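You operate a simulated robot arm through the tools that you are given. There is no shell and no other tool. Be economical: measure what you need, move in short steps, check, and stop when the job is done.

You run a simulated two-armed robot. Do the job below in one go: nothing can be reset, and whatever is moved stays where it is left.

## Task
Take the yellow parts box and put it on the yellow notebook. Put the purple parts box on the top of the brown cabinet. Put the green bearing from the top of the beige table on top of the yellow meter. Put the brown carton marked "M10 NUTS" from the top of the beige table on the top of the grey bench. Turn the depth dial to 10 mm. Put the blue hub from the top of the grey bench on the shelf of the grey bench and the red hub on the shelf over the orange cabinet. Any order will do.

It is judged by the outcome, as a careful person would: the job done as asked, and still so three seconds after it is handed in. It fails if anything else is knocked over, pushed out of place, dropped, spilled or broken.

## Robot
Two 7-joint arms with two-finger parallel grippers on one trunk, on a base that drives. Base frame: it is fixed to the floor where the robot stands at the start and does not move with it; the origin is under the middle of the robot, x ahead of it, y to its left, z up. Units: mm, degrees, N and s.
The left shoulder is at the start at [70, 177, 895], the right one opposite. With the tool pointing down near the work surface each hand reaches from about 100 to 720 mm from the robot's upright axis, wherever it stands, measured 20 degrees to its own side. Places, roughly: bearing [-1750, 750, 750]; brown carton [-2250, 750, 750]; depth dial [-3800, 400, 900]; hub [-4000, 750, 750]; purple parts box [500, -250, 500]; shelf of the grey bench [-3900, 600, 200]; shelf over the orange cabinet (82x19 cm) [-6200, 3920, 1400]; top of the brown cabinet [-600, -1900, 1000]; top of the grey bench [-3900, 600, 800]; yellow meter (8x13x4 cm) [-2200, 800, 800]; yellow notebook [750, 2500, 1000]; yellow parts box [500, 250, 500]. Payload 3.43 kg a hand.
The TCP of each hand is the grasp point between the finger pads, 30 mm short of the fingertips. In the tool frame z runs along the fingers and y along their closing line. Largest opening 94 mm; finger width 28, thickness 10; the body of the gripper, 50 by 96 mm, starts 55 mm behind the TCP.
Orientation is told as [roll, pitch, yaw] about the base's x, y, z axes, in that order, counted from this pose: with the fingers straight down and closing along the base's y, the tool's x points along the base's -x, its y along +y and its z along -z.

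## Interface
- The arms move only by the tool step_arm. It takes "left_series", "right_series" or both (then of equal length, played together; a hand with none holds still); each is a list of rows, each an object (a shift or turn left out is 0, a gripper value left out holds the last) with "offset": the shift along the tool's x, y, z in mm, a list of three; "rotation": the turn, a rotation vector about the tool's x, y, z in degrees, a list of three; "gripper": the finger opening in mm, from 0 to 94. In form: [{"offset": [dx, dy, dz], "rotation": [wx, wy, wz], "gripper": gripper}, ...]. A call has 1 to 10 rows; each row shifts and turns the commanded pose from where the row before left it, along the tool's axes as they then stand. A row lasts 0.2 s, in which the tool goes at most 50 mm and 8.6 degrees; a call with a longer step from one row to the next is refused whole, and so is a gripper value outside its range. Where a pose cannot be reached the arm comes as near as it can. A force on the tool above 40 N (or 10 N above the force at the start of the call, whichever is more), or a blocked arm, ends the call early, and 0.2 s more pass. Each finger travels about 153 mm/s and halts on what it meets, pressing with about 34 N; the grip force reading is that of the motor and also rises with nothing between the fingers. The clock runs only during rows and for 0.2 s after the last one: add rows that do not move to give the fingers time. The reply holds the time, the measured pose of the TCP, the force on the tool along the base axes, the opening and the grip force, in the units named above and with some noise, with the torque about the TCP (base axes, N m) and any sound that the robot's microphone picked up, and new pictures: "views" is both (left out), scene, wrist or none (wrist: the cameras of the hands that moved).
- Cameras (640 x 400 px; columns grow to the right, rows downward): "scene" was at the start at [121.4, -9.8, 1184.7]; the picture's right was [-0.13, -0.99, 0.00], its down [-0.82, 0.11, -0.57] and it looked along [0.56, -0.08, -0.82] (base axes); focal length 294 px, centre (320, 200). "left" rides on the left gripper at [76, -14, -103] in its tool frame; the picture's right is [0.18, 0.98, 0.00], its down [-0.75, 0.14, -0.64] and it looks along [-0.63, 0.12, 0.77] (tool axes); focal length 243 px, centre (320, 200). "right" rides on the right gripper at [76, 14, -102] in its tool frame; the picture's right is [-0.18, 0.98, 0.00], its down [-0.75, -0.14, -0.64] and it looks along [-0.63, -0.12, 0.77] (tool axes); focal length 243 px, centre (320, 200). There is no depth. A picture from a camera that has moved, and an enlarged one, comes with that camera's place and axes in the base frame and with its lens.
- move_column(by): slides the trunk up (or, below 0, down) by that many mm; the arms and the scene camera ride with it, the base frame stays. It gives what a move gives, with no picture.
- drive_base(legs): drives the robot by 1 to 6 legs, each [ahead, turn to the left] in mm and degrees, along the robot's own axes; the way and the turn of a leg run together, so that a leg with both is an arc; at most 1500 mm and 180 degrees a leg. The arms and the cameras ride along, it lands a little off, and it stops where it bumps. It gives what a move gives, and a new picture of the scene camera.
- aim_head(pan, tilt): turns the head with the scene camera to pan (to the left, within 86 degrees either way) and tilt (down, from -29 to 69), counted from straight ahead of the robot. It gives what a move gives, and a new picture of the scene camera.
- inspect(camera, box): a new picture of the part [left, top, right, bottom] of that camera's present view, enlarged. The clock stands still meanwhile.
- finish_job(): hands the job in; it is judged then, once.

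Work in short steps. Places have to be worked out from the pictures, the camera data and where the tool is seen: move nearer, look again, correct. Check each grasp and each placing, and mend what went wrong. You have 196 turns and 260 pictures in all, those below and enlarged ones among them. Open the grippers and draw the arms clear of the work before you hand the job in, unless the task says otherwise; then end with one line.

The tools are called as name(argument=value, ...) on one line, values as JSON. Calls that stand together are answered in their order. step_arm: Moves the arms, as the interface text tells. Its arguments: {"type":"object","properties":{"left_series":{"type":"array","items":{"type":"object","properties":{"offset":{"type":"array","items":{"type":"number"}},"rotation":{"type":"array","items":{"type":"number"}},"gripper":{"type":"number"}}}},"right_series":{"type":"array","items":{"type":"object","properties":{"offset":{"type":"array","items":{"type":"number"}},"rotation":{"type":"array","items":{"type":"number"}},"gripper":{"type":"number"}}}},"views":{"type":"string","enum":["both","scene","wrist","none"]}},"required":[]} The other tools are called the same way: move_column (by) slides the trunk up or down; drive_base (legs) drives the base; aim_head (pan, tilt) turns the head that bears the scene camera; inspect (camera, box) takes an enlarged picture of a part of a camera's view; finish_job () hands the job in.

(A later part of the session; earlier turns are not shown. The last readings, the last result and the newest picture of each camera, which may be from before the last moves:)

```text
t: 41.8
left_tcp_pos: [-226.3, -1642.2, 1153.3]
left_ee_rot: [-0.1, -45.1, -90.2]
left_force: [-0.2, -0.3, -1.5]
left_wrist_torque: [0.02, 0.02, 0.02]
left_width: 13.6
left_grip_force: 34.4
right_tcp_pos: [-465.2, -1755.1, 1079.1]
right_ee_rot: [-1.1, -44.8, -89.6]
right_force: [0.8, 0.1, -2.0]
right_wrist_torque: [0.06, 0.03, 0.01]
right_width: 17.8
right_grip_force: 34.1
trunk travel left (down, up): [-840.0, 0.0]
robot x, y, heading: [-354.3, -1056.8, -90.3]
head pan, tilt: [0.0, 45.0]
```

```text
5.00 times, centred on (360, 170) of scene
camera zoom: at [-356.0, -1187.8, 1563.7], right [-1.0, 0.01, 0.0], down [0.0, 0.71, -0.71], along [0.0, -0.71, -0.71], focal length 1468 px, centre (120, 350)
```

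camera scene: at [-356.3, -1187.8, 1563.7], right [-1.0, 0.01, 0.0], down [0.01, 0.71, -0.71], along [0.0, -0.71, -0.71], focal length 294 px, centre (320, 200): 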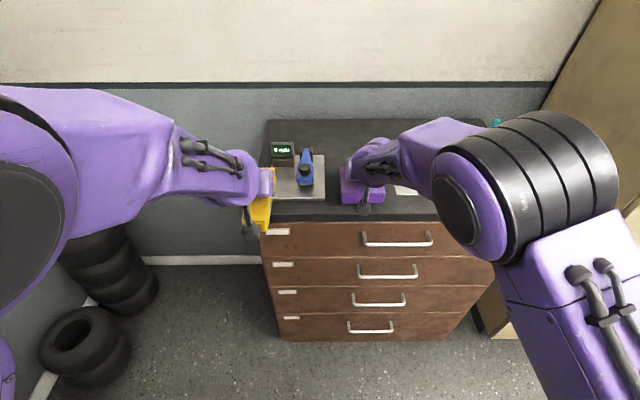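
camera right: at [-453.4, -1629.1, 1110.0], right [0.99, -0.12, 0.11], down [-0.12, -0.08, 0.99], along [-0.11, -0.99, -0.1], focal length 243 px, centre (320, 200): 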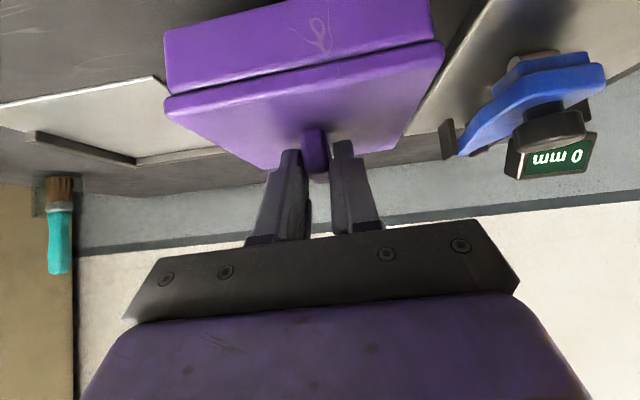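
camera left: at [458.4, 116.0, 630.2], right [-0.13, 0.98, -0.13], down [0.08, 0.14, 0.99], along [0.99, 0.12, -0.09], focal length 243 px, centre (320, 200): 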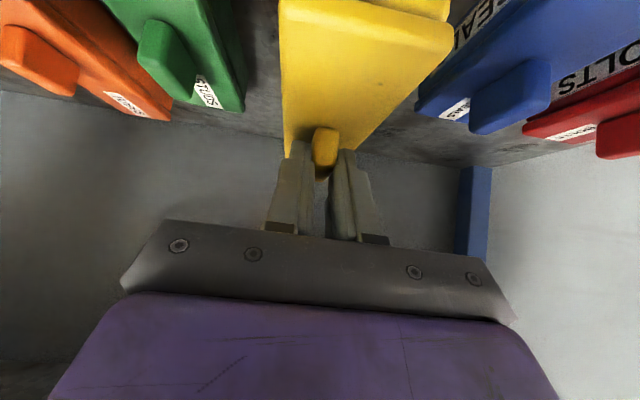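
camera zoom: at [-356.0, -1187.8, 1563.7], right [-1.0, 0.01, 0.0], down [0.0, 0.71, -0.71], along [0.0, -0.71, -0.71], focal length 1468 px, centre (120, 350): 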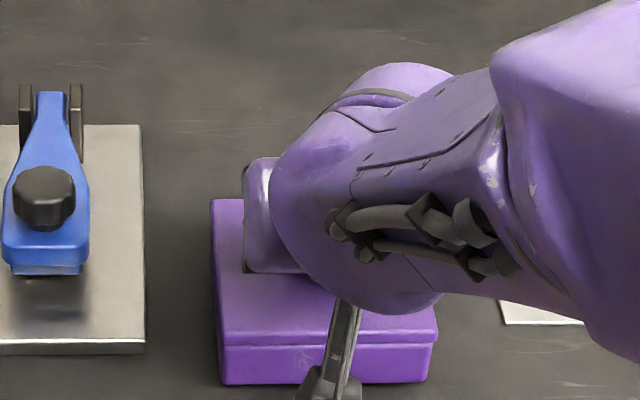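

No contact yet; I'll keep lowering.

step_arm(right_series=[{"offset": [2, 0, 2]}, {"offset": [2, 0, 2]}, {"offset": [2, 0, 2]}, {"offset": [2, 0, 2]}, {}], views="none")

inspect(camera="scene", box=[300, 130, 420, 210])

```text
t: 43.0
left_tcp_pos: [-224.5, -1640.4, 1153.8]
left_ee_rot: [-0.2, -45.2, -90.1]
left_force: [0.5, 0.5, -1.7]
left_wrist_torque: [0.08, 0.02, 0.01]
left_width: 13.5
left_grip_force: 34.2
right_tcp_pos: [-465.1, -1755.2, 1071.3]
right_ee_rot: [-1.4, -45.1, -89.0]
right_force: [1.4, -2.8, 14.7]
right_wrist_torque: [-0.24, -0.16, 0.05]
right_width: 17.5
right_grip_force: 33.6
trunk travel left (down, up): [-840.0, 0.0]
robot x, y, heading: [-359.1, -1057.8, -90.3]
head pan, tilt: [0.0, 45.0]
```

```text
5.00 times, centred on (360, 170) of scene
camera zoom: at [-354.9, -1185.0, 1564.2], right [-1.0, 0.01, 0.0], down [0.0, 0.71, -0.71], along [-0.01, -0.71, -0.71], focal length 1468 px, centre (120, 350)
```

zoom: 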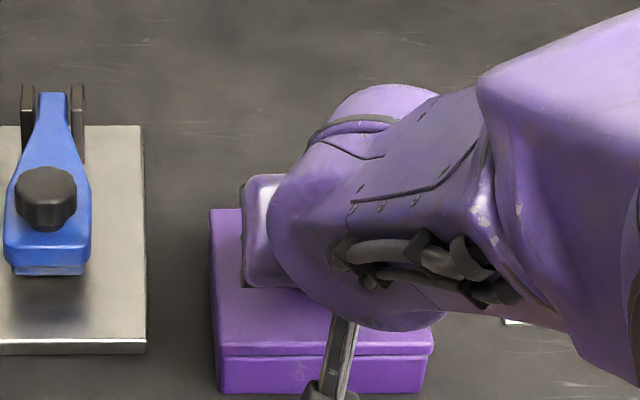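

Contact (about 15 N). I'll release and withdraw straight up, then look.

step_arm(right_series=[{"gripper": 50}, {}, {}, {"offset": [-14, 0, -14]}, {"offset": [-20, 0, -20]}, {"offset": [-20, 0, -20]}, {"offset": [-20, 0, -20]}, {}])

```text
t: 44.8
left_tcp_pos: [-226.3, -1639.5, 1153.6]
left_ee_rot: [-0.1, -45.1, -90.2]
left_force: [-0.6, 0.2, -1.7]
left_wrist_torque: [0.05, 0.0, -0.02]
left_width: 13.7
left_grip_force: 34.4
right_tcp_pos: [-449.5, -1752.2, 1170.9]
right_ee_rot: [-2.6, -45.0, -87.2]
right_force: [0.5, -0.3, 0.5]
right_wrist_torque: [0.01, -0.02, 0.0]
right_width: 50.0
right_grip_force: 0.1
trunk travel left (down, up): [-840.0, 0.0]
robot x, y, heading: [-353.9, -1051.5, -90.5]
head pan, tilt: [0.0, 45.0]
camera scene: at [-355.8, -1187.2, 1563.7], right [-1.0, 0.01, 0.0], down [0.0, 0.71, -0.71], along [0.0, -0.71, -0.71], focal length 294 px, centre (320, 200)
camera right: at [-437.0, -1627.7, 1189.3], right [0.99, -0.11, 0.1], down [-0.11, -0.08, 0.99], along [-0.1, -0.99, -0.09], focal length 243 px, centre (320, 200)
```

scene: 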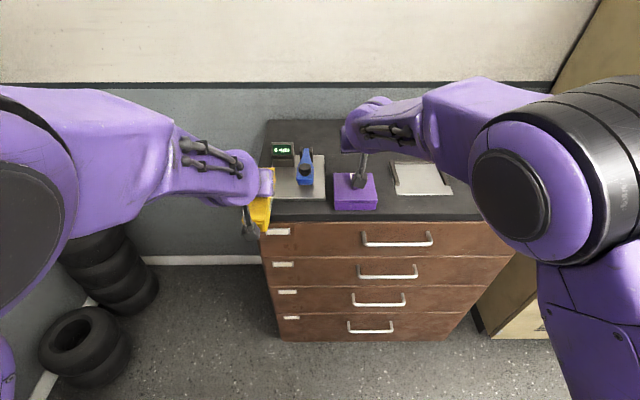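
right: 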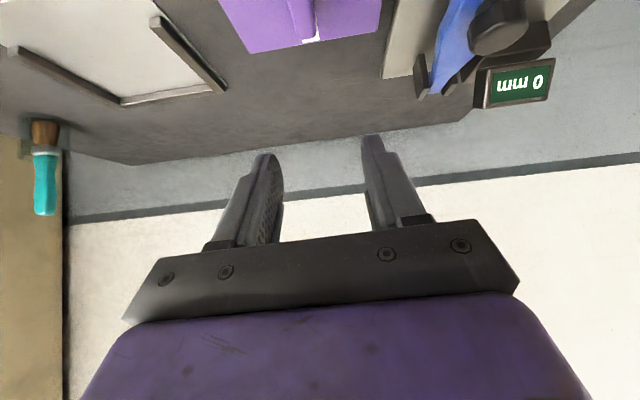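

The purple box is in place, upright. I'll retract the right hand, back away from the cabinet, then turn towards the doorway.

step_arm(right_series=[{"offset": [-15, 0, -15]}, {"offset": [30, -15, -30]}, {"offset": [30, -15, -30]}, {"offset": [30, -15, -30]}, {"offset": [30, -15, -30]}, {}], views="none")

drive_base(legs=[[-900, 0]])

drive_base(legs=[[0, 169]])

```text
t: 46.2
left_tcp_pos: [-226.2, -1642.0, 1152.6]
left_ee_rot: [-0.1, -45.1, -90.3]
left_force: [0.3, 0.7, -1.7]
left_wrist_torque: [0.03, -0.01, 0.0]
left_width: 13.4
left_grip_force: 34.1
right_tcp_pos: [-511.9, -1588.1, 1184.1]
right_ee_rot: [-2.6, -41.9, -87.5]
right_force: [-0.4, 0.0, -0.4]
right_wrist_torque: [0.02, -0.02, 0.01]
right_width: 49.8
right_grip_force: 0.0
right hand out of reach, approached as far as the arm can: row 5
trunk travel left (down, up): [-840.0, 0.0]
robot x, y, heading: [-354.8, -1053.8, -89.9]
head pan, tilt: [0.0, 45.0]
```

```text
t: 51.0
left_tcp_pos: [-219.9, -735.4, 1152.7]
left_ee_rot: [-0.1, -45.1, -90.4]
left_force: [-0.6, -0.4, -2.1]
left_wrist_torque: [0.04, -0.01, 0.01]
left_width: 13.6
left_grip_force: 33.7
right_tcp_pos: [-506.4, -680.1, 1185.8]
right_ee_rot: [-2.7, -42.0, -87.7]
right_force: [-1.1, 0.4, -0.6]
right_wrist_torque: [-0.02, -0.05, -0.02]
right_width: 50.0
right_grip_force: 0.0
trunk travel left (down, up): [-840.0, 0.0]
robot x, y, heading: [-342.4, -148.8, -90.6]
head pan, tilt: [0.0, 45.0]
camera scene: at [-348.7, -281.4, 1563.6], right [-1.0, 0.01, 0.0], down [0.01, 0.71, -0.71], along [-0.01, -0.71, -0.71], focal length 294 px, centre (320, 200)
```

scene: 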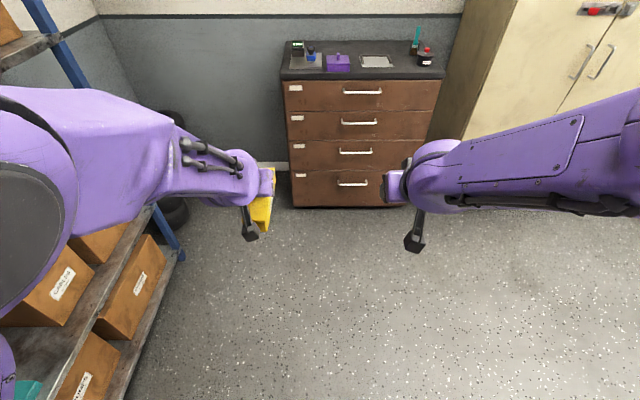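

```text
t: 58.3
left_tcp_pos: [-370.6, 450.9, 1153.4]
left_ee_rot: [0.0, -45.2, 79.6]
left_force: [-0.2, 0.7, -1.8]
left_wrist_torque: [-0.05, 0.02, -0.04]
left_width: 13.3
left_grip_force: 33.8
right_tcp_pos: [-98.9, 347.1, 1186.2]
right_ee_rot: [-2.5, -42.1, 82.2]
right_force: [-0.2, 0.2, 0.4]
right_wrist_torque: [-0.03, 0.02, -0.02]
right_width: 49.9
right_grip_force: 0.0
trunk travel left (down, up): [-840.0, 0.0]
robot x, y, heading: [-344.9, -149.6, 79.4]
head pan, tilt: [0.0, 45.0]
camera scene: at [-322.9, -19.1, 1563.7], right [0.98, -0.18, 0.0], down [-0.13, -0.7, -0.71], along [0.13, 0.69, -0.71], focal length 294 px, centre (320, 200)
```

scene: 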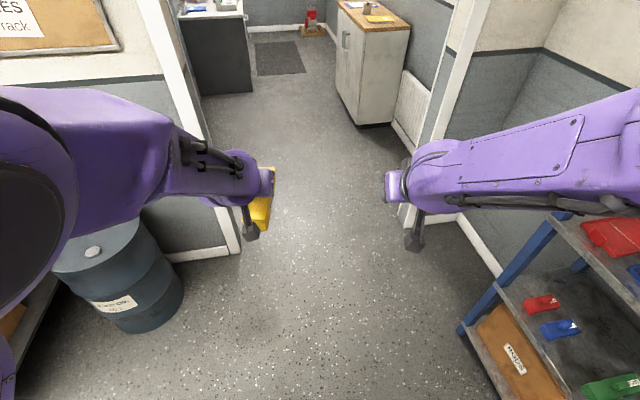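

The doorway spans x −620…470 at y ≈ 1130, and the yellow notebook is visible on the wood-topped cabinet beyond. I'll drive through on a straight line at heading 78°.

drive_base(legs=[[0, -1.4], [1500, 0]])

```text
t: 66.0
left_tcp_pos: [-43.9, 1888.7, 1153.6]
left_ee_rot: [-0.2, -45.1, 77.8]
left_force: [-0.3, 0.7, -1.7]
left_wrist_torque: [-0.01, -0.02, 0.0]
left_width: 13.3
left_grip_force: 33.7
right_tcp_pos: [224.6, 1778.0, 1186.9]
right_ee_rot: [-2.5, -42.1, 80.6]
right_force: [-0.6, 0.0, -1.3]
right_wrist_torque: [0.01, 0.01, -0.02]
right_width: 50.1
right_grip_force: 0.1
trunk travel left (down, up): [-840.0, 0.0]
robot x, y, heading: [-41.5, 1292.8, 77.8]
head pan, tilt: [0.0, 45.0]
camera scene: at [-10.2, 1417.6, 1563.8], right [0.98, -0.21, 0.0], down [-0.15, -0.69, -0.71], along [0.15, 0.69, -0.71], focal length 294 px, centre (320, 200)
```

scene: 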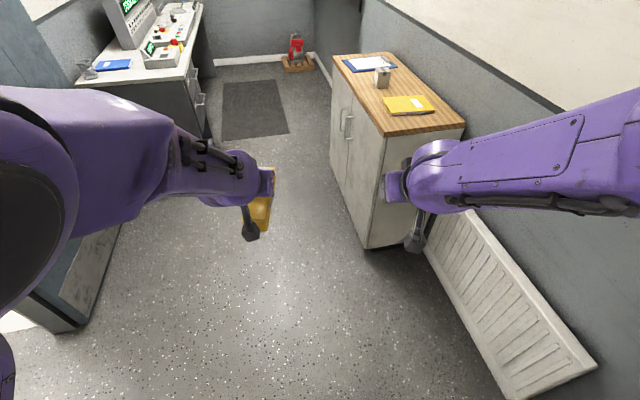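

The notebook centre works out to about (722, 2677), with the top at z ≈ 855. I'll drive to about (50, 2547) and turn to face the cabinet.

drive_base(legs=[[0, 8], [1270, 0], [0, -86]])

aim_head(pan=0, tilt=52)

```text
t: 76.5
left_tcp_pos: [629.2, 2702.6, 1151.6]
left_ee_rot: [-0.2, -45.1, 2.3]
left_force: [-0.4, 0.3, -1.3]
left_wrist_torque: [0.0, 0.02, 0.02]
left_width: 13.5
left_grip_force: 34.0
right_tcp_pos: [587.3, 2413.5, 1186.8]
right_ee_rot: [-2.7, -42.2, 4.9]
right_force: [-0.3, -0.3, 0.1]
right_wrist_torque: [-0.03, 0.0, -0.01]
right_width: 50.2
right_grip_force: 0.1
trunk travel left (down, up): [-840.0, 0.0]
robot x, y, heading: [44.8, 2551.1, 2.1]
head pan, tilt: [0.0, 45.0]
camera scene: at [180.8, 2553.0, 1563.7], right [0.04, -1.0, 0.0], down [-0.71, -0.03, -0.71], along [0.71, 0.02, -0.71], focal length 294 px, centre (320, 200)
```

scene: 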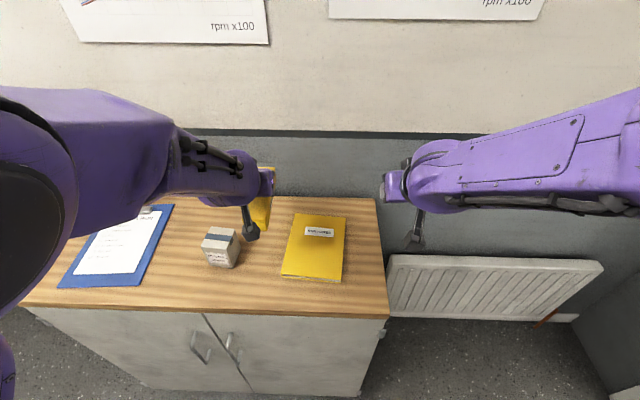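

```text
t: 77.2
left_tcp_pos: [629.5, 2702.7, 1152.2]
left_ee_rot: [-0.1, -45.1, 2.3]
left_force: [-0.5, 0.0, -1.6]
left_wrist_torque: [0.0, 0.05, -0.01]
left_width: 13.4
left_grip_force: 34.4
right_tcp_pos: [587.0, 2414.3, 1186.8]
right_ee_rot: [-2.5, -42.1, 4.9]
right_force: [-0.2, 0.7, -0.2]
right_wrist_torque: [0.03, -0.01, -0.03]
right_width: 50.1
right_grip_force: 0.0
trunk travel left (down, up): [-840.0, 0.0]
robot x, y, heading: [49.1, 2550.8, 2.2]
head pan, tilt: [0.0, 52.0]
camera scene: at [174.6, 2552.4, 1554.2], right [0.04, -1.0, 0.0], down [-0.79, -0.03, -0.62], along [0.62, 0.02, -0.79], focal length 294 px, centre (320, 200)
```

scene: 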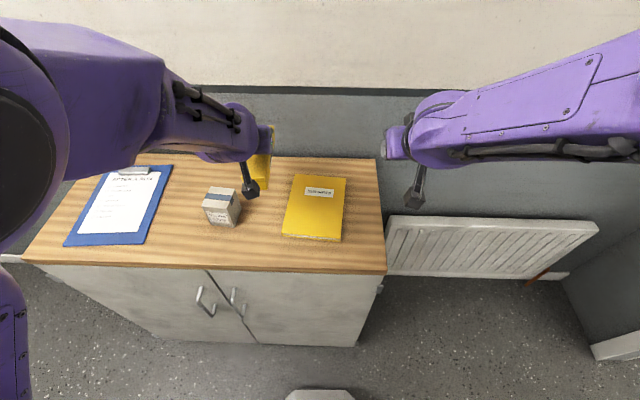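

The near view puts the notebook centre at about (705, 2582). I'll rotate the base −11° so the box swings over it, rather than reach inward.

drive_base(legs=[[0, -11]])

```text
t: 78.3
left_tcp_pos: [648.2, 2587.6, 1152.6]
left_ee_rot: [-0.2, -45.1, -8.7]
left_force: [0.6, -0.6, -1.5]
left_wrist_torque: [0.0, 0.05, 0.0]
left_width: 13.3
left_grip_force: 34.1
right_tcp_pos: [551.2, 2312.7, 1187.2]
right_ee_rot: [-2.8, -42.1, -6.1]
right_force: [0.6, -0.4, 0.1]
right_wrist_torque: [-0.03, 0.02, 0.01]
right_width: 50.0
right_grip_force: 0.0
trunk travel left (down, up): [-840.0, 0.0]
robot x, y, heading: [45.2, 2548.3, -9.3]
head pan, tilt: [0.0, 52.0]
camera scene: at [173.6, 2529.0, 1554.1], right [-0.16, -0.99, 0.0], down [-0.78, 0.12, -0.62], along [0.61, -0.1, -0.79], focal length 294 px, centre (320, 200)
```

scene: 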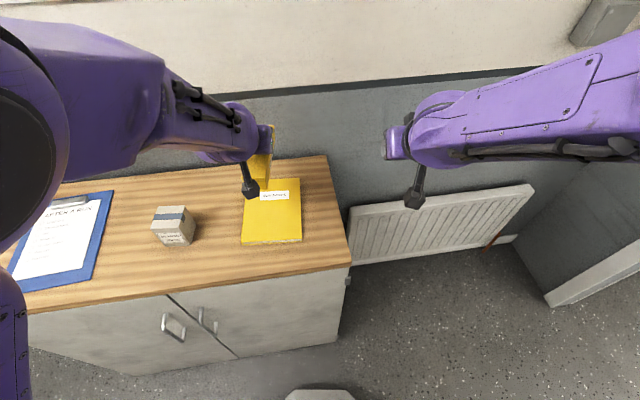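

The notebook is confirmed at about (698, 2585). I'll move 34 mm forward and descend 165 mm, then check.

step_arm(left_series=[{"offset": [-23.8, 5, 23.8]}, {"offset": [24, 0, 24]}, {"offset": [24, 0, 24]}, {"offset": [24, 0, 24]}, {"offset": [24, 0, 24]}, {"offset": [20, 0, 20]}, {}])

```text
t: 79.9
left_tcp_pos: [682.1, 2585.2, 991.4]
left_ee_rot: [-0.1, -45.4, -8.9]
left_force: [1.5, 0.7, 12.0]
left_wrist_torque: [0.12, 0.4, -0.1]
left_width: 13.3
left_grip_force: 34.2
right_tcp_pos: [550.0, 2312.1, 1187.4]
right_ee_rot: [-2.6, -42.2, -6.1]
right_force: [0.2, -0.4, 0.0]
right_wrist_torque: [-0.01, -0.04, -0.02]
right_width: 50.3
right_grip_force: 0.0
trunk travel left (down, up): [-840.0, 0.0]
robot x, y, heading: [49.3, 2548.2, -9.3]
head pan, tilt: [0.0, 52.0]
camera scene: at [171.3, 2528.2, 1554.6], right [-0.16, -0.99, 0.0], down [-0.78, 0.12, -0.62], along [0.61, -0.1, -0.79], focal length 294 px, centre (320, 200)
camera left: at [554.5, 2589.7, 1008.7], right [0.03, 0.99, -0.13], down [0.09, 0.13, 0.99], along [1.0, -0.04, -0.09], focal length 243 px, centre (320, 200)
```

scene: 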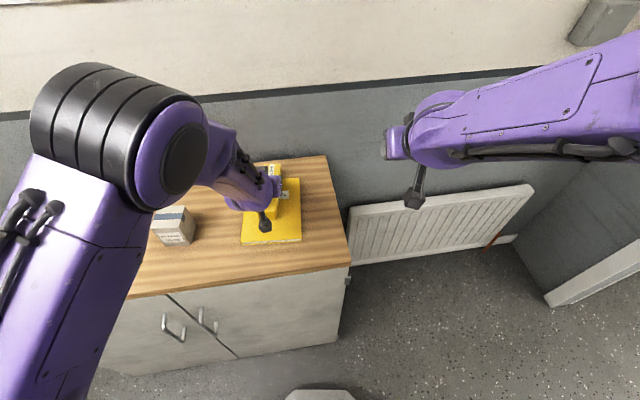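
left: 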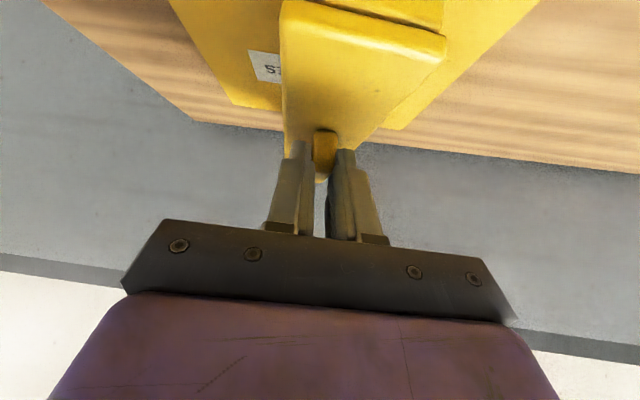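

Contact came early, so the surface is higher than I thought. I'll inspect how the box sits on the notebook.

inspect(camera="scene", box=[210, 140, 350, 260])

inspect(camera="left", box=[120, 0, 600, 200])

```text
3.33 times, centred on (280, 200) of scene
camera zoom: at [171.3, 2528.2, 1554.6], right [-0.16, -0.99, 0.0], down [-0.78, 0.12, -0.62], along [0.61, -0.1, -0.79], focal length 979 px, centre (453, 200)
```

zoom: 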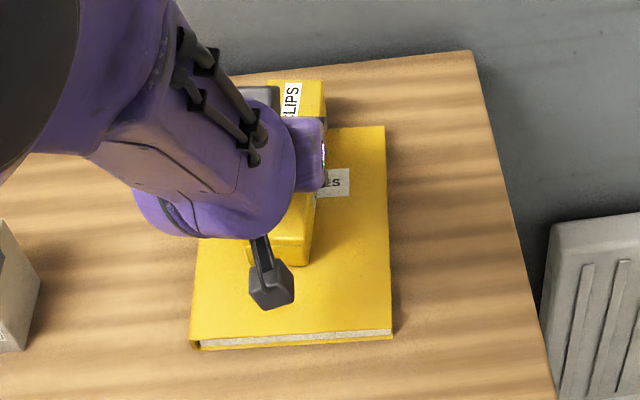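

```text
1.33 times, centred on (360, 100) of left
camera zoom: at [554.5, 2589.7, 1008.7], right [0.03, 0.99, -0.13], down [0.09, 0.13, 0.99], along [1.0, -0.04, -0.09], focal length 324 px, centre (267, 333)
```

zoom: 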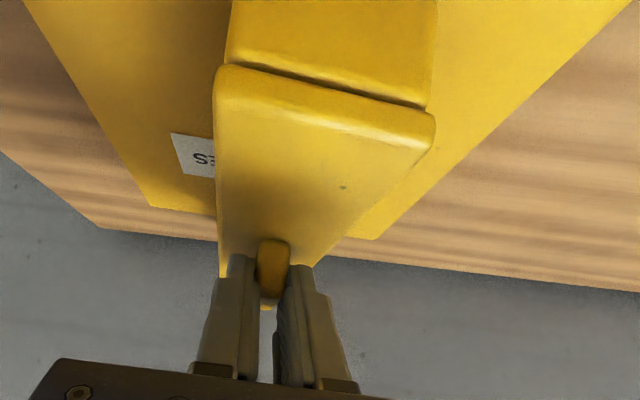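

The box overhangs the far edge. I'll lift 17 mm, shift back 46 mm and 8 mm right, then lower again.

step_arm(left_series=[{"offset": [-12, 0, -12]}, {"offset": [16, -4, -16]}, {"offset": [16, -4, -16]}, {}, {"offset": [6, 0, 6]}, {}], views="none")

inspect(camera="scene", box=[210, 140, 350, 260])

inspect(camera="left", box=[120, 0, 600, 200])

```text
t: 81.3
left_tcp_pos: [636.8, 2589.2, 1001.1]
left_ee_rot: [-1.9, -45.1, -6.6]
left_force: [0.0, -0.2, -1.3]
left_wrist_torque: [0.0, 0.04, -0.02]
left_width: 13.5
left_grip_force: 33.7
right_tcp_pos: [550.8, 2312.3, 1185.3]
right_ee_rot: [-2.7, -42.2, -6.2]
right_force: [-0.1, 0.1, -0.1]
right_wrist_torque: [0.0, -0.01, -0.01]
right_width: 50.1
right_grip_force: 0.1
trunk travel left (down, up): [-840.0, 0.0]
robot x, y, heading: [49.5, 2545.9, -9.1]
head pan, tilt: [0.0, 52.0]
```

```text
3.33 times, centred on (280, 200) of scene
camera zoom: at [173.0, 2528.4, 1554.2], right [-0.16, -0.99, 0.0], down [-0.78, 0.12, -0.62], along [0.61, -0.1, -0.79], focal length 979 px, centre (453, 200)
```

zoom: 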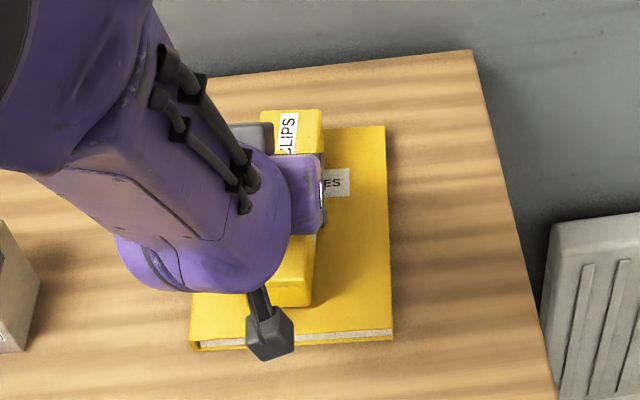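

```text
1.33 times, centred on (360, 100) of left
camera zoom: at [511.6, 2591.5, 1018.6], right [0.01, 0.99, -0.15], down [0.1, 0.15, 0.98], along [0.99, -0.02, -0.1], focal length 324 px, centre (267, 333)
```

zoom: 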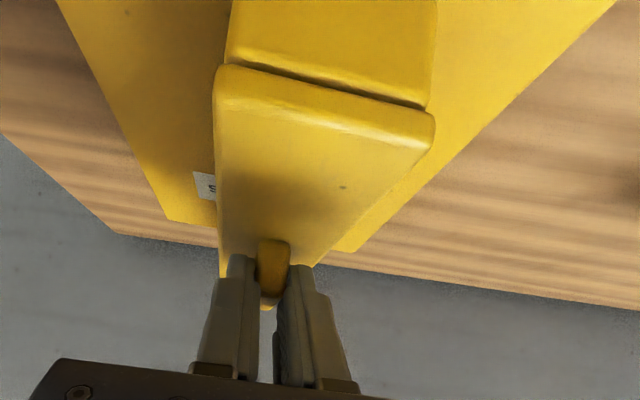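

Well within the notebook now. I'll trim the roll and lower to contact.

step_arm(left_series=[{"rotation": [0, 0, 1.5], "offset": [0, -6, 0]}, {"offset": [2, 0, 2]}, {"offset": [2, 0, 2]}, {"offset": [2, 0, 2]}, {"offset": [1.5, 0, 1.5]}, {}], views="none")

```text
t: 82.7
left_tcp_pos: [638.9, 2584.6, 990.2]
left_ee_rot: [-0.8, -45.4, -7.8]
left_force: [2.6, -2.8, 10.6]
left_wrist_torque: [-0.09, -1.04, -0.24]
left_width: 13.4
left_grip_force: 34.5
right_tcp_pos: [549.2, 2311.3, 1186.4]
right_ee_rot: [-2.6, -42.1, -6.2]
right_force: [-0.2, -0.5, 0.0]
right_wrist_torque: [-0.01, -0.01, -0.01]
right_width: 49.9
right_grip_force: 0.1
trunk travel left (down, up): [-840.0, 0.0]
robot x, y, heading: [48.4, 2547.0, -9.2]
head pan, tilt: [0.0, 52.0]
```

Contact again. I'll release, withdraw straight up, and look.

step_arm(left_series=[{"gripper": 50}, {}, {}, {"offset": [-14, 0, -14]}, {"offset": [-20, 0, -20]}, {"offset": [-25, 0, -25]}, {"offset": [-25, 0, -25]}, {}])

```text
t: 84.2
left_tcp_pos: [600.5, 2598.3, 990.4]
left_ee_rot: [-0.8, -35.5, -7.1]
left_force: [-4.0, -1.9, 14.0]
left_wrist_torque: [0.3, -0.01, 0.16]
left_width: 48.7
left_grip_force: 0.1
right_tcp_pos: [548.9, 2312.5, 1187.1]
right_ee_rot: [-2.6, -42.1, -6.2]
right_force: [-0.3, -0.4, -0.1]
right_wrist_torque: [-0.01, -0.02, 0.02]
right_width: 50.2
right_grip_force: 0.2
trunk travel left (down, up): [-840.0, 0.0]
robot x, y, heading: [51.3, 2551.2, -9.0]
head pan, tilt: [0.0, 52.0]
stopped in row 7 (left hand): the arm was blocked; the commanded pose is now the measured one
camera scene: at [169.2, 2528.0, 1554.3], right [-0.16, -0.99, 0.0], down [-0.78, 0.12, -0.62], along [0.61, -0.1, -0.79], focal length 294 px, centre (320, 200)
camera left: at [479.0, 2599.0, 1029.7], right [-0.02, 0.99, -0.12], down [0.26, 0.12, 0.96], along [0.97, -0.01, -0.26], focal length 243 px, centre (320, 200)
```

scene: 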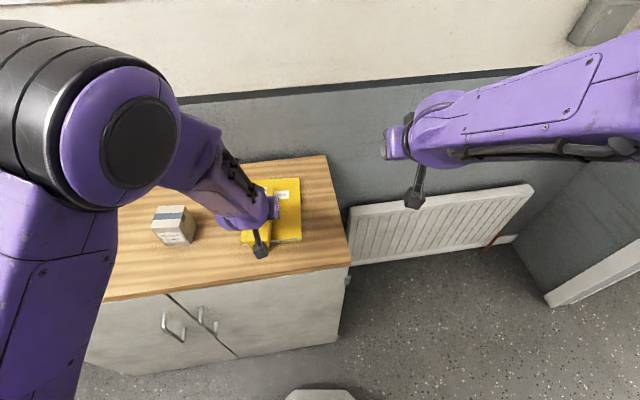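
left: 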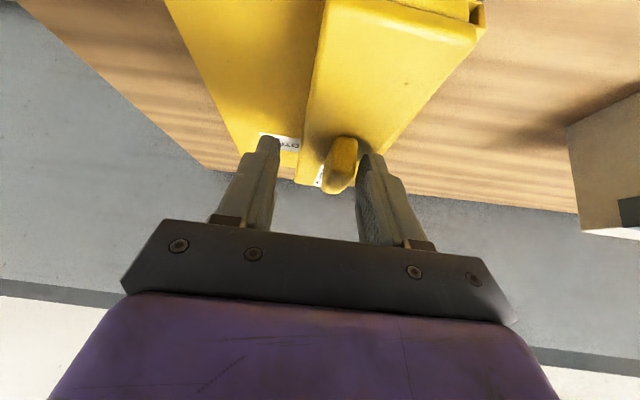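

The arm got blocked and the box was nudged. I'll inspect before moving.

inspect(camera="scene", box=[180, 140, 340, 270])

inspect(camera="left", box=[160, 0, 520, 240])

```text
3.08 times, centred on (260, 205) of scene
camera zoom: at [169.2, 2528.0, 1554.3], right [-0.16, -0.99, 0.0], down [-0.78, 0.12, -0.62], along [0.61, -0.1, -0.79], focal length 904 px, centre (505, 185)
```

zoom: 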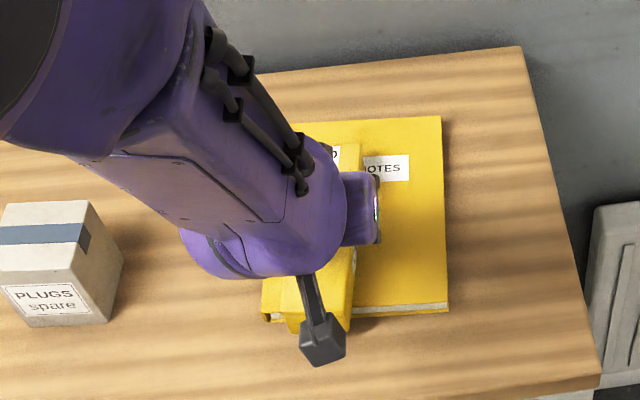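

```text
1.67 times, centred on (340, 120) of left
camera zoom: at [479.0, 2599.0, 1029.7], right [-0.02, 0.99, -0.12], down [0.26, 0.12, 0.96], along [0.97, -0.01, -0.26], focal length 404 px, centre (287, 333)
```

zoom: 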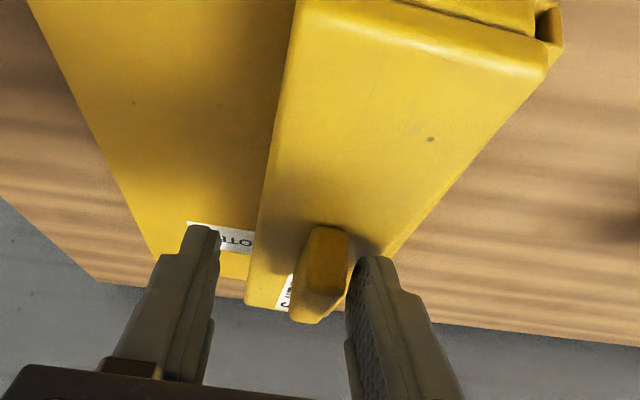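

The box has slid toward the near-left of the notebook, still upright. I'll test a small retreat along the finger axis to free the hand.

step_arm(left_series=[{"offset": [0, 0, -8], "gripper": 80}, {"offset": [0, 0, -8]}, {}])

```text
t: 85.0
left_tcp_pos: [591.6, 2600.9, 999.2]
left_ee_rot: [-1.2, -34.8, -6.5]
left_force: [0.4, -0.6, -0.4]
left_wrist_torque: [-0.01, 0.01, -0.01]
left_width: 80.0
left_grip_force: 0.0
right_tcp_pos: [550.5, 2311.2, 1186.4]
right_ee_rot: [-2.6, -42.0, -6.2]
right_force: [-0.7, -0.1, 0.3]
right_wrist_torque: [-0.01, 0.0, -0.01]
right_width: 50.0
right_grip_force: 0.0
trunk travel left (down, up): [-840.0, 0.0]
robot x, y, heading: [47.2, 2546.7, -9.3]
head pan, tilt: [0.0, 52.0]
camera scene: at [172.2, 2527.2, 1554.2], right [-0.16, -0.99, 0.0], down [-0.78, 0.12, -0.62], along [0.61, -0.1, -0.79], focal length 294 px, centre (320, 200)
camera left: at [471.0, 2601.6, 1040.4], right [-0.03, 0.99, -0.12], down [0.27, 0.12, 0.96], along [0.96, -0.01, -0.27], focal length 243 px, centre (320, 200)
```

scene: 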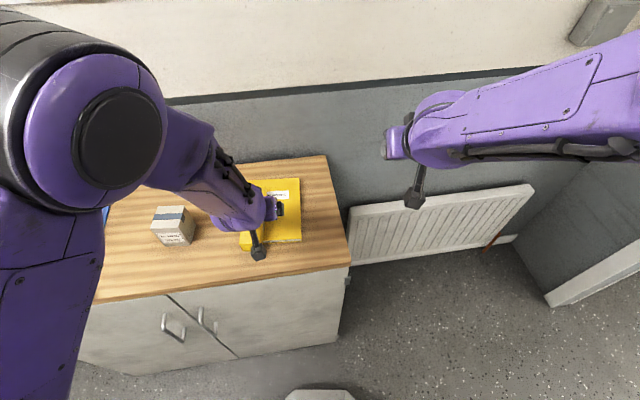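
left: 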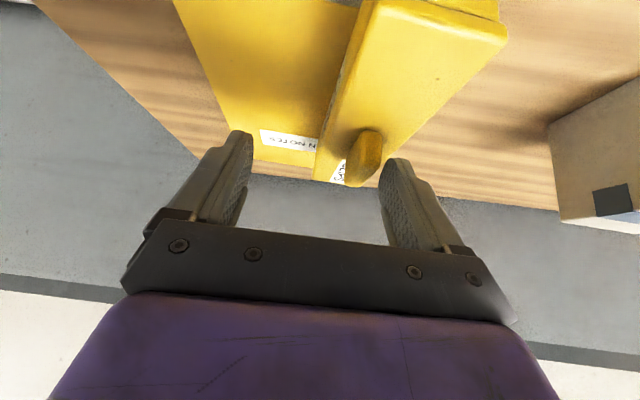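

The hand is free of the handle. I'll raise it in small steps to see that the arm follows properly.

step_arm(left_series=[{"offset": [-8, 0, -12]}, {"offset": [-8, 0, -12]}, {"offset": [-8, 0, -12]}, {}], views="wrist")

```text
t: 86.0
left_tcp_pos: [593.2, 2600.2, 1046.2]
left_ee_rot: [-1.5, -35.3, -6.2]
left_force: [0.3, 1.1, -0.3]
left_wrist_torque: [0.01, 0.0, -0.02]
left_width: 80.2
left_grip_force: 0.1
right_tcp_pos: [550.6, 2312.5, 1186.9]
right_ee_rot: [-2.6, -42.1, -6.1]
right_force: [0.4, 0.0, -0.3]
right_wrist_torque: [0.0, -0.01, 0.02]
right_width: 49.7
right_grip_force: 0.0
trunk travel left (down, up): [-840.0, 0.0]
robot x, y, heading: [49.1, 2548.9, -9.1]
head pan, tilt: [0.0, 52.0]
camera left: at [471.9, 2601.4, 1086.0], right [-0.03, 0.99, -0.13], down [0.26, 0.13, 0.96], along [0.96, -0.01, -0.26], focal length 243 px, centre (320, 200)
```

left: 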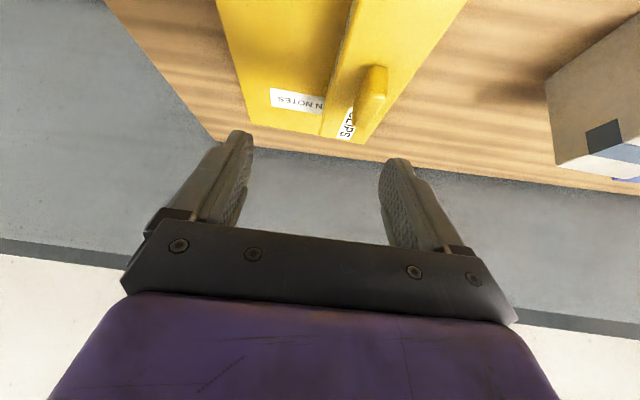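

Lifting works now. The handle sits at about (612, 2624, 970), so I'll align above it at this pitch to re-grasp and re-centre the box.

step_arm(left_series=[{"offset": [-3.4, 26.6, 2.4], "gripper": 60}, {"offset": [14, 0, 20]}, {}], views="wrist")

inspect(camera="scene", box=[180, 140, 340, 270])

```text
t: 86.8
left_tcp_pos: [599.5, 2623.6, 1020.9]
left_ee_rot: [-0.5, -35.4, -7.6]
left_force: [0.2, -0.2, 0.2]
left_wrist_torque: [0.02, -0.01, 0.02]
left_width: 59.8
left_grip_force: 0.1
right_tcp_pos: [550.1, 2312.1, 1186.8]
right_ee_rot: [-2.6, -42.2, -6.2]
right_force: [0.0, -0.7, -0.3]
right_wrist_torque: [0.01, -0.01, 0.01]
right_width: 49.7
right_grip_force: 0.1
trunk travel left (down, up): [-840.0, 0.0]
robot x, y, heading: [48.8, 2546.8, -9.1]
head pan, tilt: [0.0, 52.0]
camera left: at [477.7, 2625.9, 1060.7], right [-0.01, 0.99, -0.11], down [0.26, 0.11, 0.96], along [0.97, -0.02, -0.26], focal length 243 px, centre (320, 200)
```

left: 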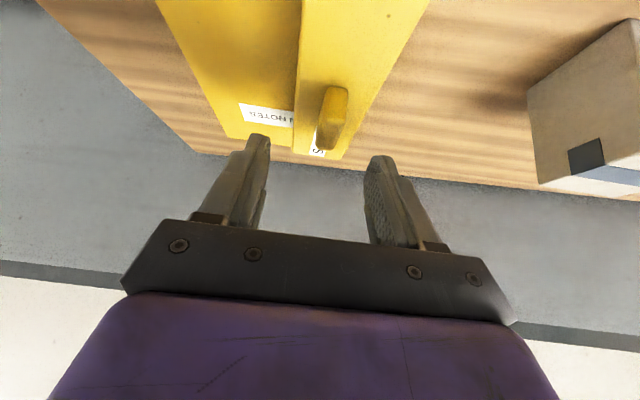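

```text
3.08 times, centred on (260, 205) of scene
camera zoom: at [172.2, 2526.9, 1554.2], right [-0.16, -0.99, 0.0], down [-0.78, 0.12, -0.62], along [0.61, -0.1, -0.79], focal length 904 px, centre (505, 185)
```

zoom: 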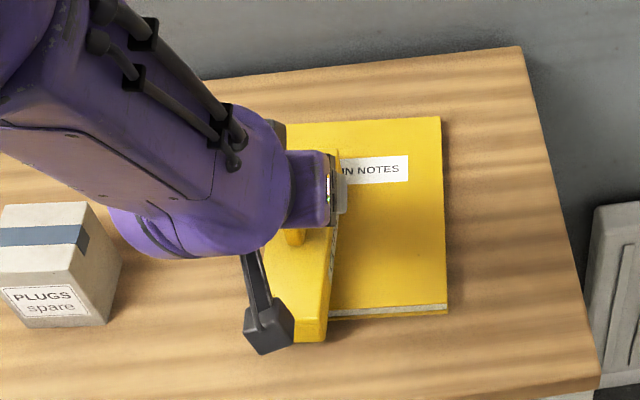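

Notebook is unmoved, and the handle is lined up at (612, 2625). I'll descend and grip.

step_arm(left_series=[{"offset": [8, 1, 11]}, {"offset": [8, 0, 11]}, {"gripper": 0}, {}, {}, {}], views="wrist")

```text
t: 88.2
left_tcp_pos: [599.7, 2626.6, 992.0]
left_ee_rot: [-0.5, -35.2, -7.4]
left_force: [0.3, 0.2, 0.3]
left_wrist_torque: [0.03, -0.08, 0.0]
left_width: 13.8
left_grip_force: 33.6
right_tcp_pos: [550.5, 2313.0, 1186.6]
right_ee_rot: [-2.6, -42.1, -6.0]
right_force: [-0.5, -0.1, -0.8]
right_wrist_torque: [-0.04, 0.0, 0.0]
right_width: 49.9
right_grip_force: 0.0
trunk travel left (down, up): [-840.0, 0.0]
robot x, y, heading: [50.7, 2548.1, -9.2]
head pan, tilt: [0.0, 52.0]
camera left: at [478.7, 2627.9, 1032.1], right [-0.01, 0.99, -0.11], down [0.26, 0.11, 0.96], along [0.97, -0.02, -0.26], focal length 243 px, centre (320, 200)
```

left: 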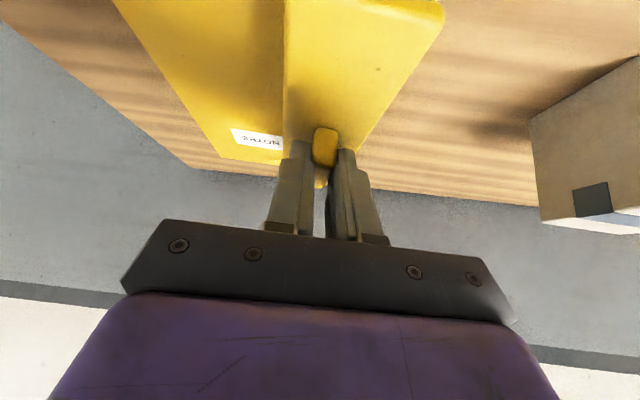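

Gripped. I'll lift 20 mm, move 48 mm forward and 36 mm right, then look.

step_arm(left_series=[{"offset": [-11.5, 0, -16.4]}, {"offset": [-20, -18, 14]}, {"offset": [-19.5, -18, 13.5]}, {}, {"offset": [6, 0, 8.5]}, {}], views="wrist")

inspect(camera="scene", box=[180, 140, 340, 270])

```text
t: 89.6
left_tcp_pos: [645.1, 2586.9, 1003.7]
left_ee_rot: [-2.1, -35.2, -5.4]
left_force: [-0.7, -0.2, -2.7]
left_wrist_torque: [0.02, 0.01, 0.03]
left_width: 13.6
left_grip_force: 34.1
right_tcp_pos: [551.8, 2311.3, 1185.4]
right_ee_rot: [-2.6, -42.1, -6.0]
right_force: [-0.9, -0.1, -0.4]
right_wrist_torque: [0.02, 0.0, 0.02]
right_width: 50.2
right_grip_force: 0.0
trunk travel left (down, up): [-840.0, 0.0]
robot x, y, heading: [47.9, 2549.8, -8.9]
head pan, tilt: [0.0, 52.0]
camera left: at [523.8, 2587.8, 1044.8], right [-0.04, 0.99, -0.14], down [0.27, 0.14, 0.95], along [0.96, 0.0, -0.27], focal length 243 px, centre (320, 200)
```

left: 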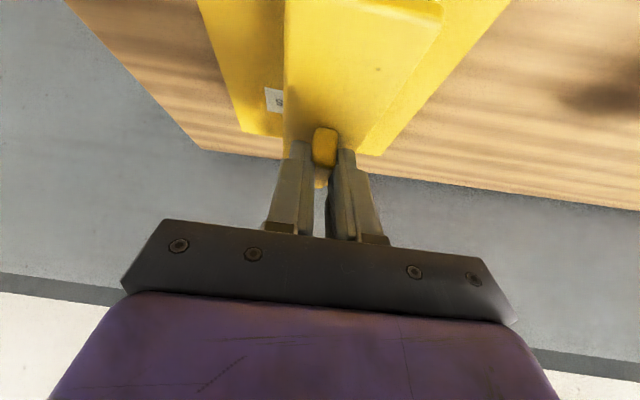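

```text
3.08 times, centred on (260, 205) of scene
camera zoom: at [173.8, 2527.8, 1554.1], right [-0.16, -0.99, 0.0], down [-0.78, 0.12, -0.62], along [0.61, -0.1, -0.79], focal length 904 px, centre (505, 185)
```

zoom: 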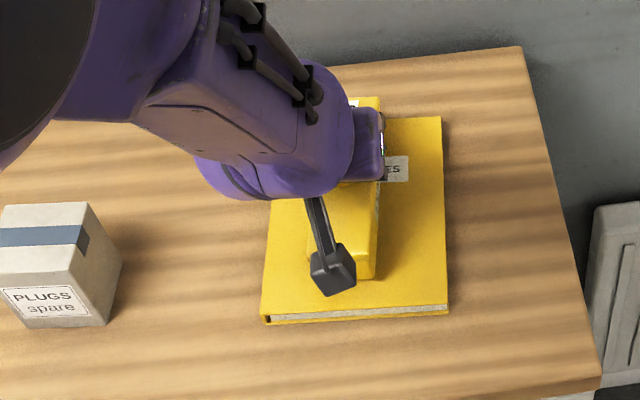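

Nicely centred. I'll lower to contact and release gently in small steps.

step_arm(left_series=[{"offset": [5, 0, -3.5], "rotation": [0, 0, 1.5]}, {"offset": [2, 0, 3]}, {"offset": [2, 0, 3]}, {"offset": [1.2, 0, 1.7]}, {}], views="none")

```text
t: 90.8
left_tcp_pos: [639.5, 2588.7, 998.1]
left_ee_rot: [-1.4, -35.4, -7.0]
left_force: [0.3, 0.5, -1.6]
left_wrist_torque: [0.0, 0.03, 0.01]
left_width: 13.5
left_grip_force: 34.4
right_tcp_pos: [551.2, 2311.7, 1185.9]
right_ee_rot: [-2.6, -42.1, -6.1]
right_force: [-0.6, -0.9, -0.1]
right_wrist_torque: [0.01, -0.01, -0.03]
right_width: 50.0
right_grip_force: 0.1
trunk travel left (down, up): [-840.0, 0.0]
robot x, y, heading: [49.8, 2549.1, -9.0]
head pan, tilt: [0.0, 52.0]
```

step_arm(left_series=[{"offset": [1.2, 0, 1.7]}, {"offset": [1.2, 0, 1.7]}, {"offset": [1.2, 0, 1.7]}, {}], views="none")

```text
t: 91.8
left_tcp_pos: [638.7, 2586.9, 992.5]
left_ee_rot: [-1.0, -35.6, -7.2]
left_force: [3.2, -4.9, 18.9]
left_wrist_torque: [0.2, 0.55, 0.07]
left_width: 13.5
left_grip_force: 34.3
right_tcp_pos: [549.6, 2310.5, 1187.4]
right_ee_rot: [-2.5, -42.2, -6.3]
right_force: [-0.3, -0.7, -0.6]
right_wrist_torque: [0.01, -0.02, 0.03]
right_width: 50.2
right_grip_force: 0.0
trunk travel left (down, up): [-840.0, 0.0]
robot x, y, heading: [51.1, 2545.3, -9.2]
head pan, tilt: [0.0, 52.0]
```

Contact. I'll open and rise in very small steps this time.

step_arm(left_series=[{"gripper": 40}, {}, {"offset": [-3, 0, -4]}, {"offset": [-3, 0, -4]}, {}], views="wrist")

```text
t: 93.0
left_tcp_pos: [635.1, 2594.5, 990.9]
left_ee_rot: [-0.4, -34.3, -7.3]
left_force: [2.0, 0.7, 4.6]
left_wrist_torque: [0.14, -0.09, 0.0]
left_width: 40.8
left_grip_force: 1.0
right_tcp_pos: [551.0, 2313.6, 1186.3]
right_ee_rot: [-2.5, -42.0, -6.1]
right_force: [0.4, 0.3, 0.4]
right_wrist_torque: [0.01, -0.01, 0.0]
right_width: 50.1
right_grip_force: 0.1
trunk travel left (down, up): [-840.0, 0.0]
robot x, y, heading: [46.5, 2551.4, -9.2]
head pan, tilt: [0.0, 52.0]
camera left: at [514.5, 2594.4, 1032.5], right [-0.02, 0.99, -0.11], down [0.28, 0.11, 0.95], along [0.96, -0.01, -0.28], focal length 243 px, centre (320, 200)
```

left: 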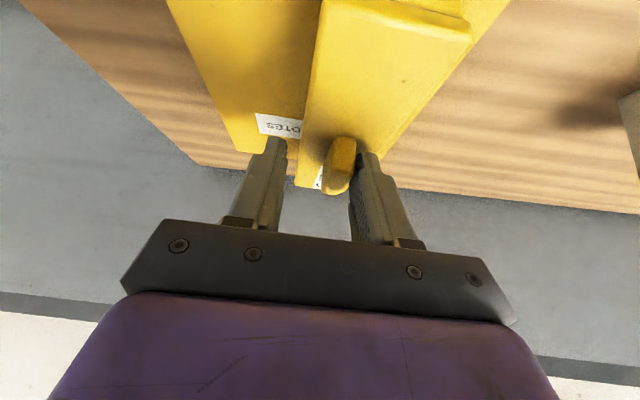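

The left (+y) finger is touching the handle. I'll shift the hand +y to centre it, open wider, then rise.

step_arm(left_series=[{"offset": [0, 6, 0]}, {"gripper": 60}, {}], views="wrist")

```text
t: 93.8
left_tcp_pos: [636.1, 2593.0, 994.1]
left_ee_rot: [-0.2, -34.9, -8.3]
left_force: [0.7, 0.2, 0.1]
left_wrist_torque: [0.01, 0.0, 0.02]
left_width: 60.0
left_grip_force: 0.0
right_tcp_pos: [551.8, 2313.2, 1186.6]
right_ee_rot: [-2.6, -42.1, -6.0]
right_force: [-0.1, 1.1, 0.4]
right_wrist_torque: [-0.02, -0.04, 0.02]
right_width: 50.2
right_grip_force: 0.0
trunk travel left (down, up): [-840.0, 0.0]
robot x, y, heading: [47.2, 2550.4, -9.2]
head pan, tilt: [0.0, 52.0]
camera left: at [515.7, 2595.9, 1034.5], right [-0.01, 0.99, -0.11], down [0.27, 0.11, 0.96], along [0.96, -0.02, -0.27], focal length 243 px, centre (320, 200)
```

left: 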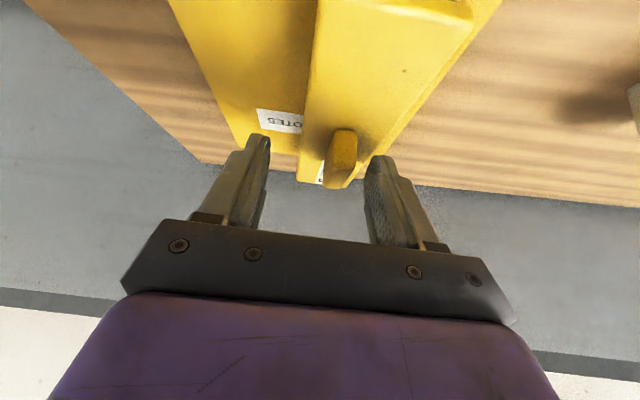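

Free now, with no force. I'll rise clear and check the placement.

step_arm(left_series=[{"offset": [-6, 0, -8]}, {"offset": [-12, 0, -17]}, {"offset": [-18, 0, -26]}, {"offset": [-18, 0, -26]}, {"offset": [22, 0, -15]}, {"offset": [22, 0, -15]}, {}], views="none")

inspect(camera="scene", box=[180, 140, 340, 270])

```text
t: 95.4
left_tcp_pos: [582.9, 2596.3, 1092.1]
left_ee_rot: [0.6, -35.4, -9.6]
left_force: [0.7, 1.0, -0.1]
left_wrist_torque: [0.01, -0.02, 0.02]
left_width: 59.9
left_grip_force: 0.0
right_tcp_pos: [550.6, 2311.7, 1186.4]
right_ee_rot: [-2.5, -42.1, -6.1]
right_force: [1.1, 0.2, 0.0]
right_wrist_torque: [-0.01, -0.02, -0.02]
right_width: 50.1
right_grip_force: 0.1
trunk travel left (down, up): [-840.0, 0.0]
robot x, y, heading: [51.3, 2546.5, -9.0]
head pan, tilt: [0.0, 52.0]
```

```text
3.08 times, centred on (260, 205) of scene
camera zoom: at [172.7, 2528.0, 1554.2], right [-0.16, -0.99, 0.0], down [-0.78, 0.12, -0.62], along [0.61, -0.1, -0.79], focal length 904 px, centre (505, 185)
```

zoom: 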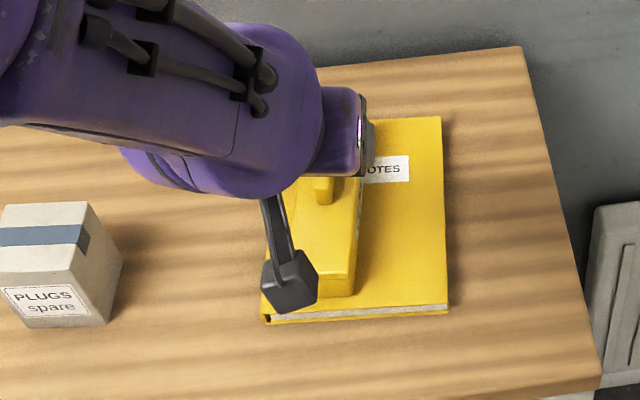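

The yellow box sits squarely on the notebook. Next I'll turn and drive back through the doorway toward the tables.

drive_base(legs=[[0, -86]])

drive_base(legs=[[1500, 0], [1100, 0]])

```text
t: 99.5
left_tcp_pos: [132.6, 2018.5, 1091.7]
left_ee_rot: [0.5, -35.5, -95.8]
left_force: [-0.6, 0.1, 0.3]
left_wrist_torque: [0.02, -0.01, 0.03]
left_width: 60.1
left_grip_force: 0.0
right_tcp_pos: [-155.0, 2032.7, 1185.8]
right_ee_rot: [-2.5, -42.0, -92.5]
right_force: [-0.2, 0.1, 0.0]
right_wrist_torque: [-0.01, -0.01, 0.01]
right_width: 50.3
right_grip_force: 0.1
trunk travel left (down, up): [-840.0, 0.0]
robot x, y, heading: [48.7, 2548.2, -95.7]
head pan, tilt: [0.0, 52.0]
camera scene: at [37.3, 2423.2, 1554.2], right [-1.0, 0.1, 0.0], down [0.07, 0.78, -0.62], along [-0.06, -0.61, -0.79], focal length 294 px, centre (320, 200)
```

scene: 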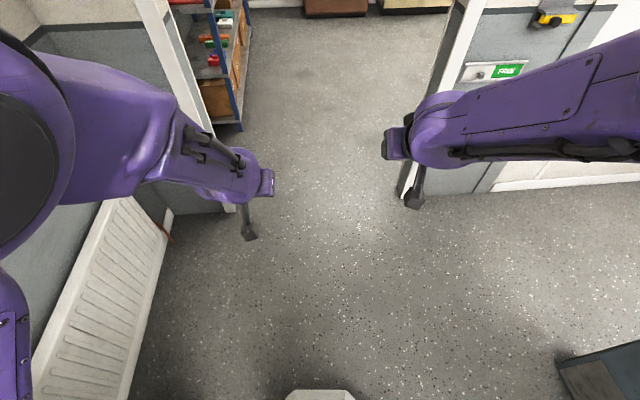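

```text
t: 111.9
left_tcp_pos: [-35.6, -531.4, 1091.3]
left_ee_rot: [0.5, -35.4, -94.0]
left_force: [-0.3, -0.3, 0.9]
left_wrist_torque: [0.02, 0.0, 0.01]
left_width: 60.0
left_grip_force: 0.0
right_tcp_pos: [-322.5, -525.9, 1186.4]
right_ee_rot: [-2.7, -42.1, -90.8]
right_force: [0.2, -1.0, 0.5]
right_wrist_torque: [-0.01, 0.01, 0.01]
right_width: 49.9
right_grip_force: 0.0
trunk travel left (down, up): [-840.0, 0.0]
robot x, y, heading: [-133.0, -4.7, -93.7]
head pan, tilt: [0.0, 52.0]
camera scene: at [-143.4, -128.2, 1554.3], right [-1.0, 0.07, 0.0], down [0.05, 0.79, -0.62], along [-0.04, -0.61, -0.79], focal length 294 px, centre (320, 200)
```

scene: 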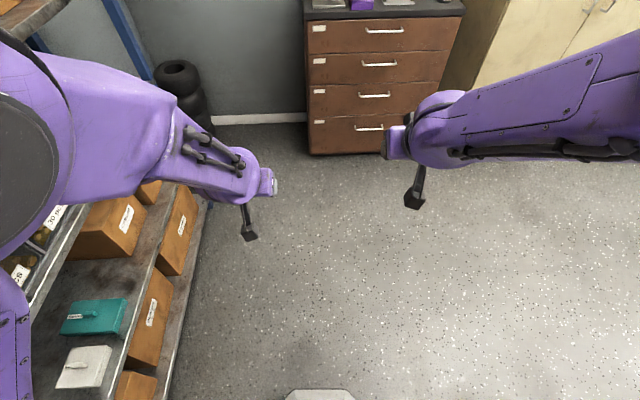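

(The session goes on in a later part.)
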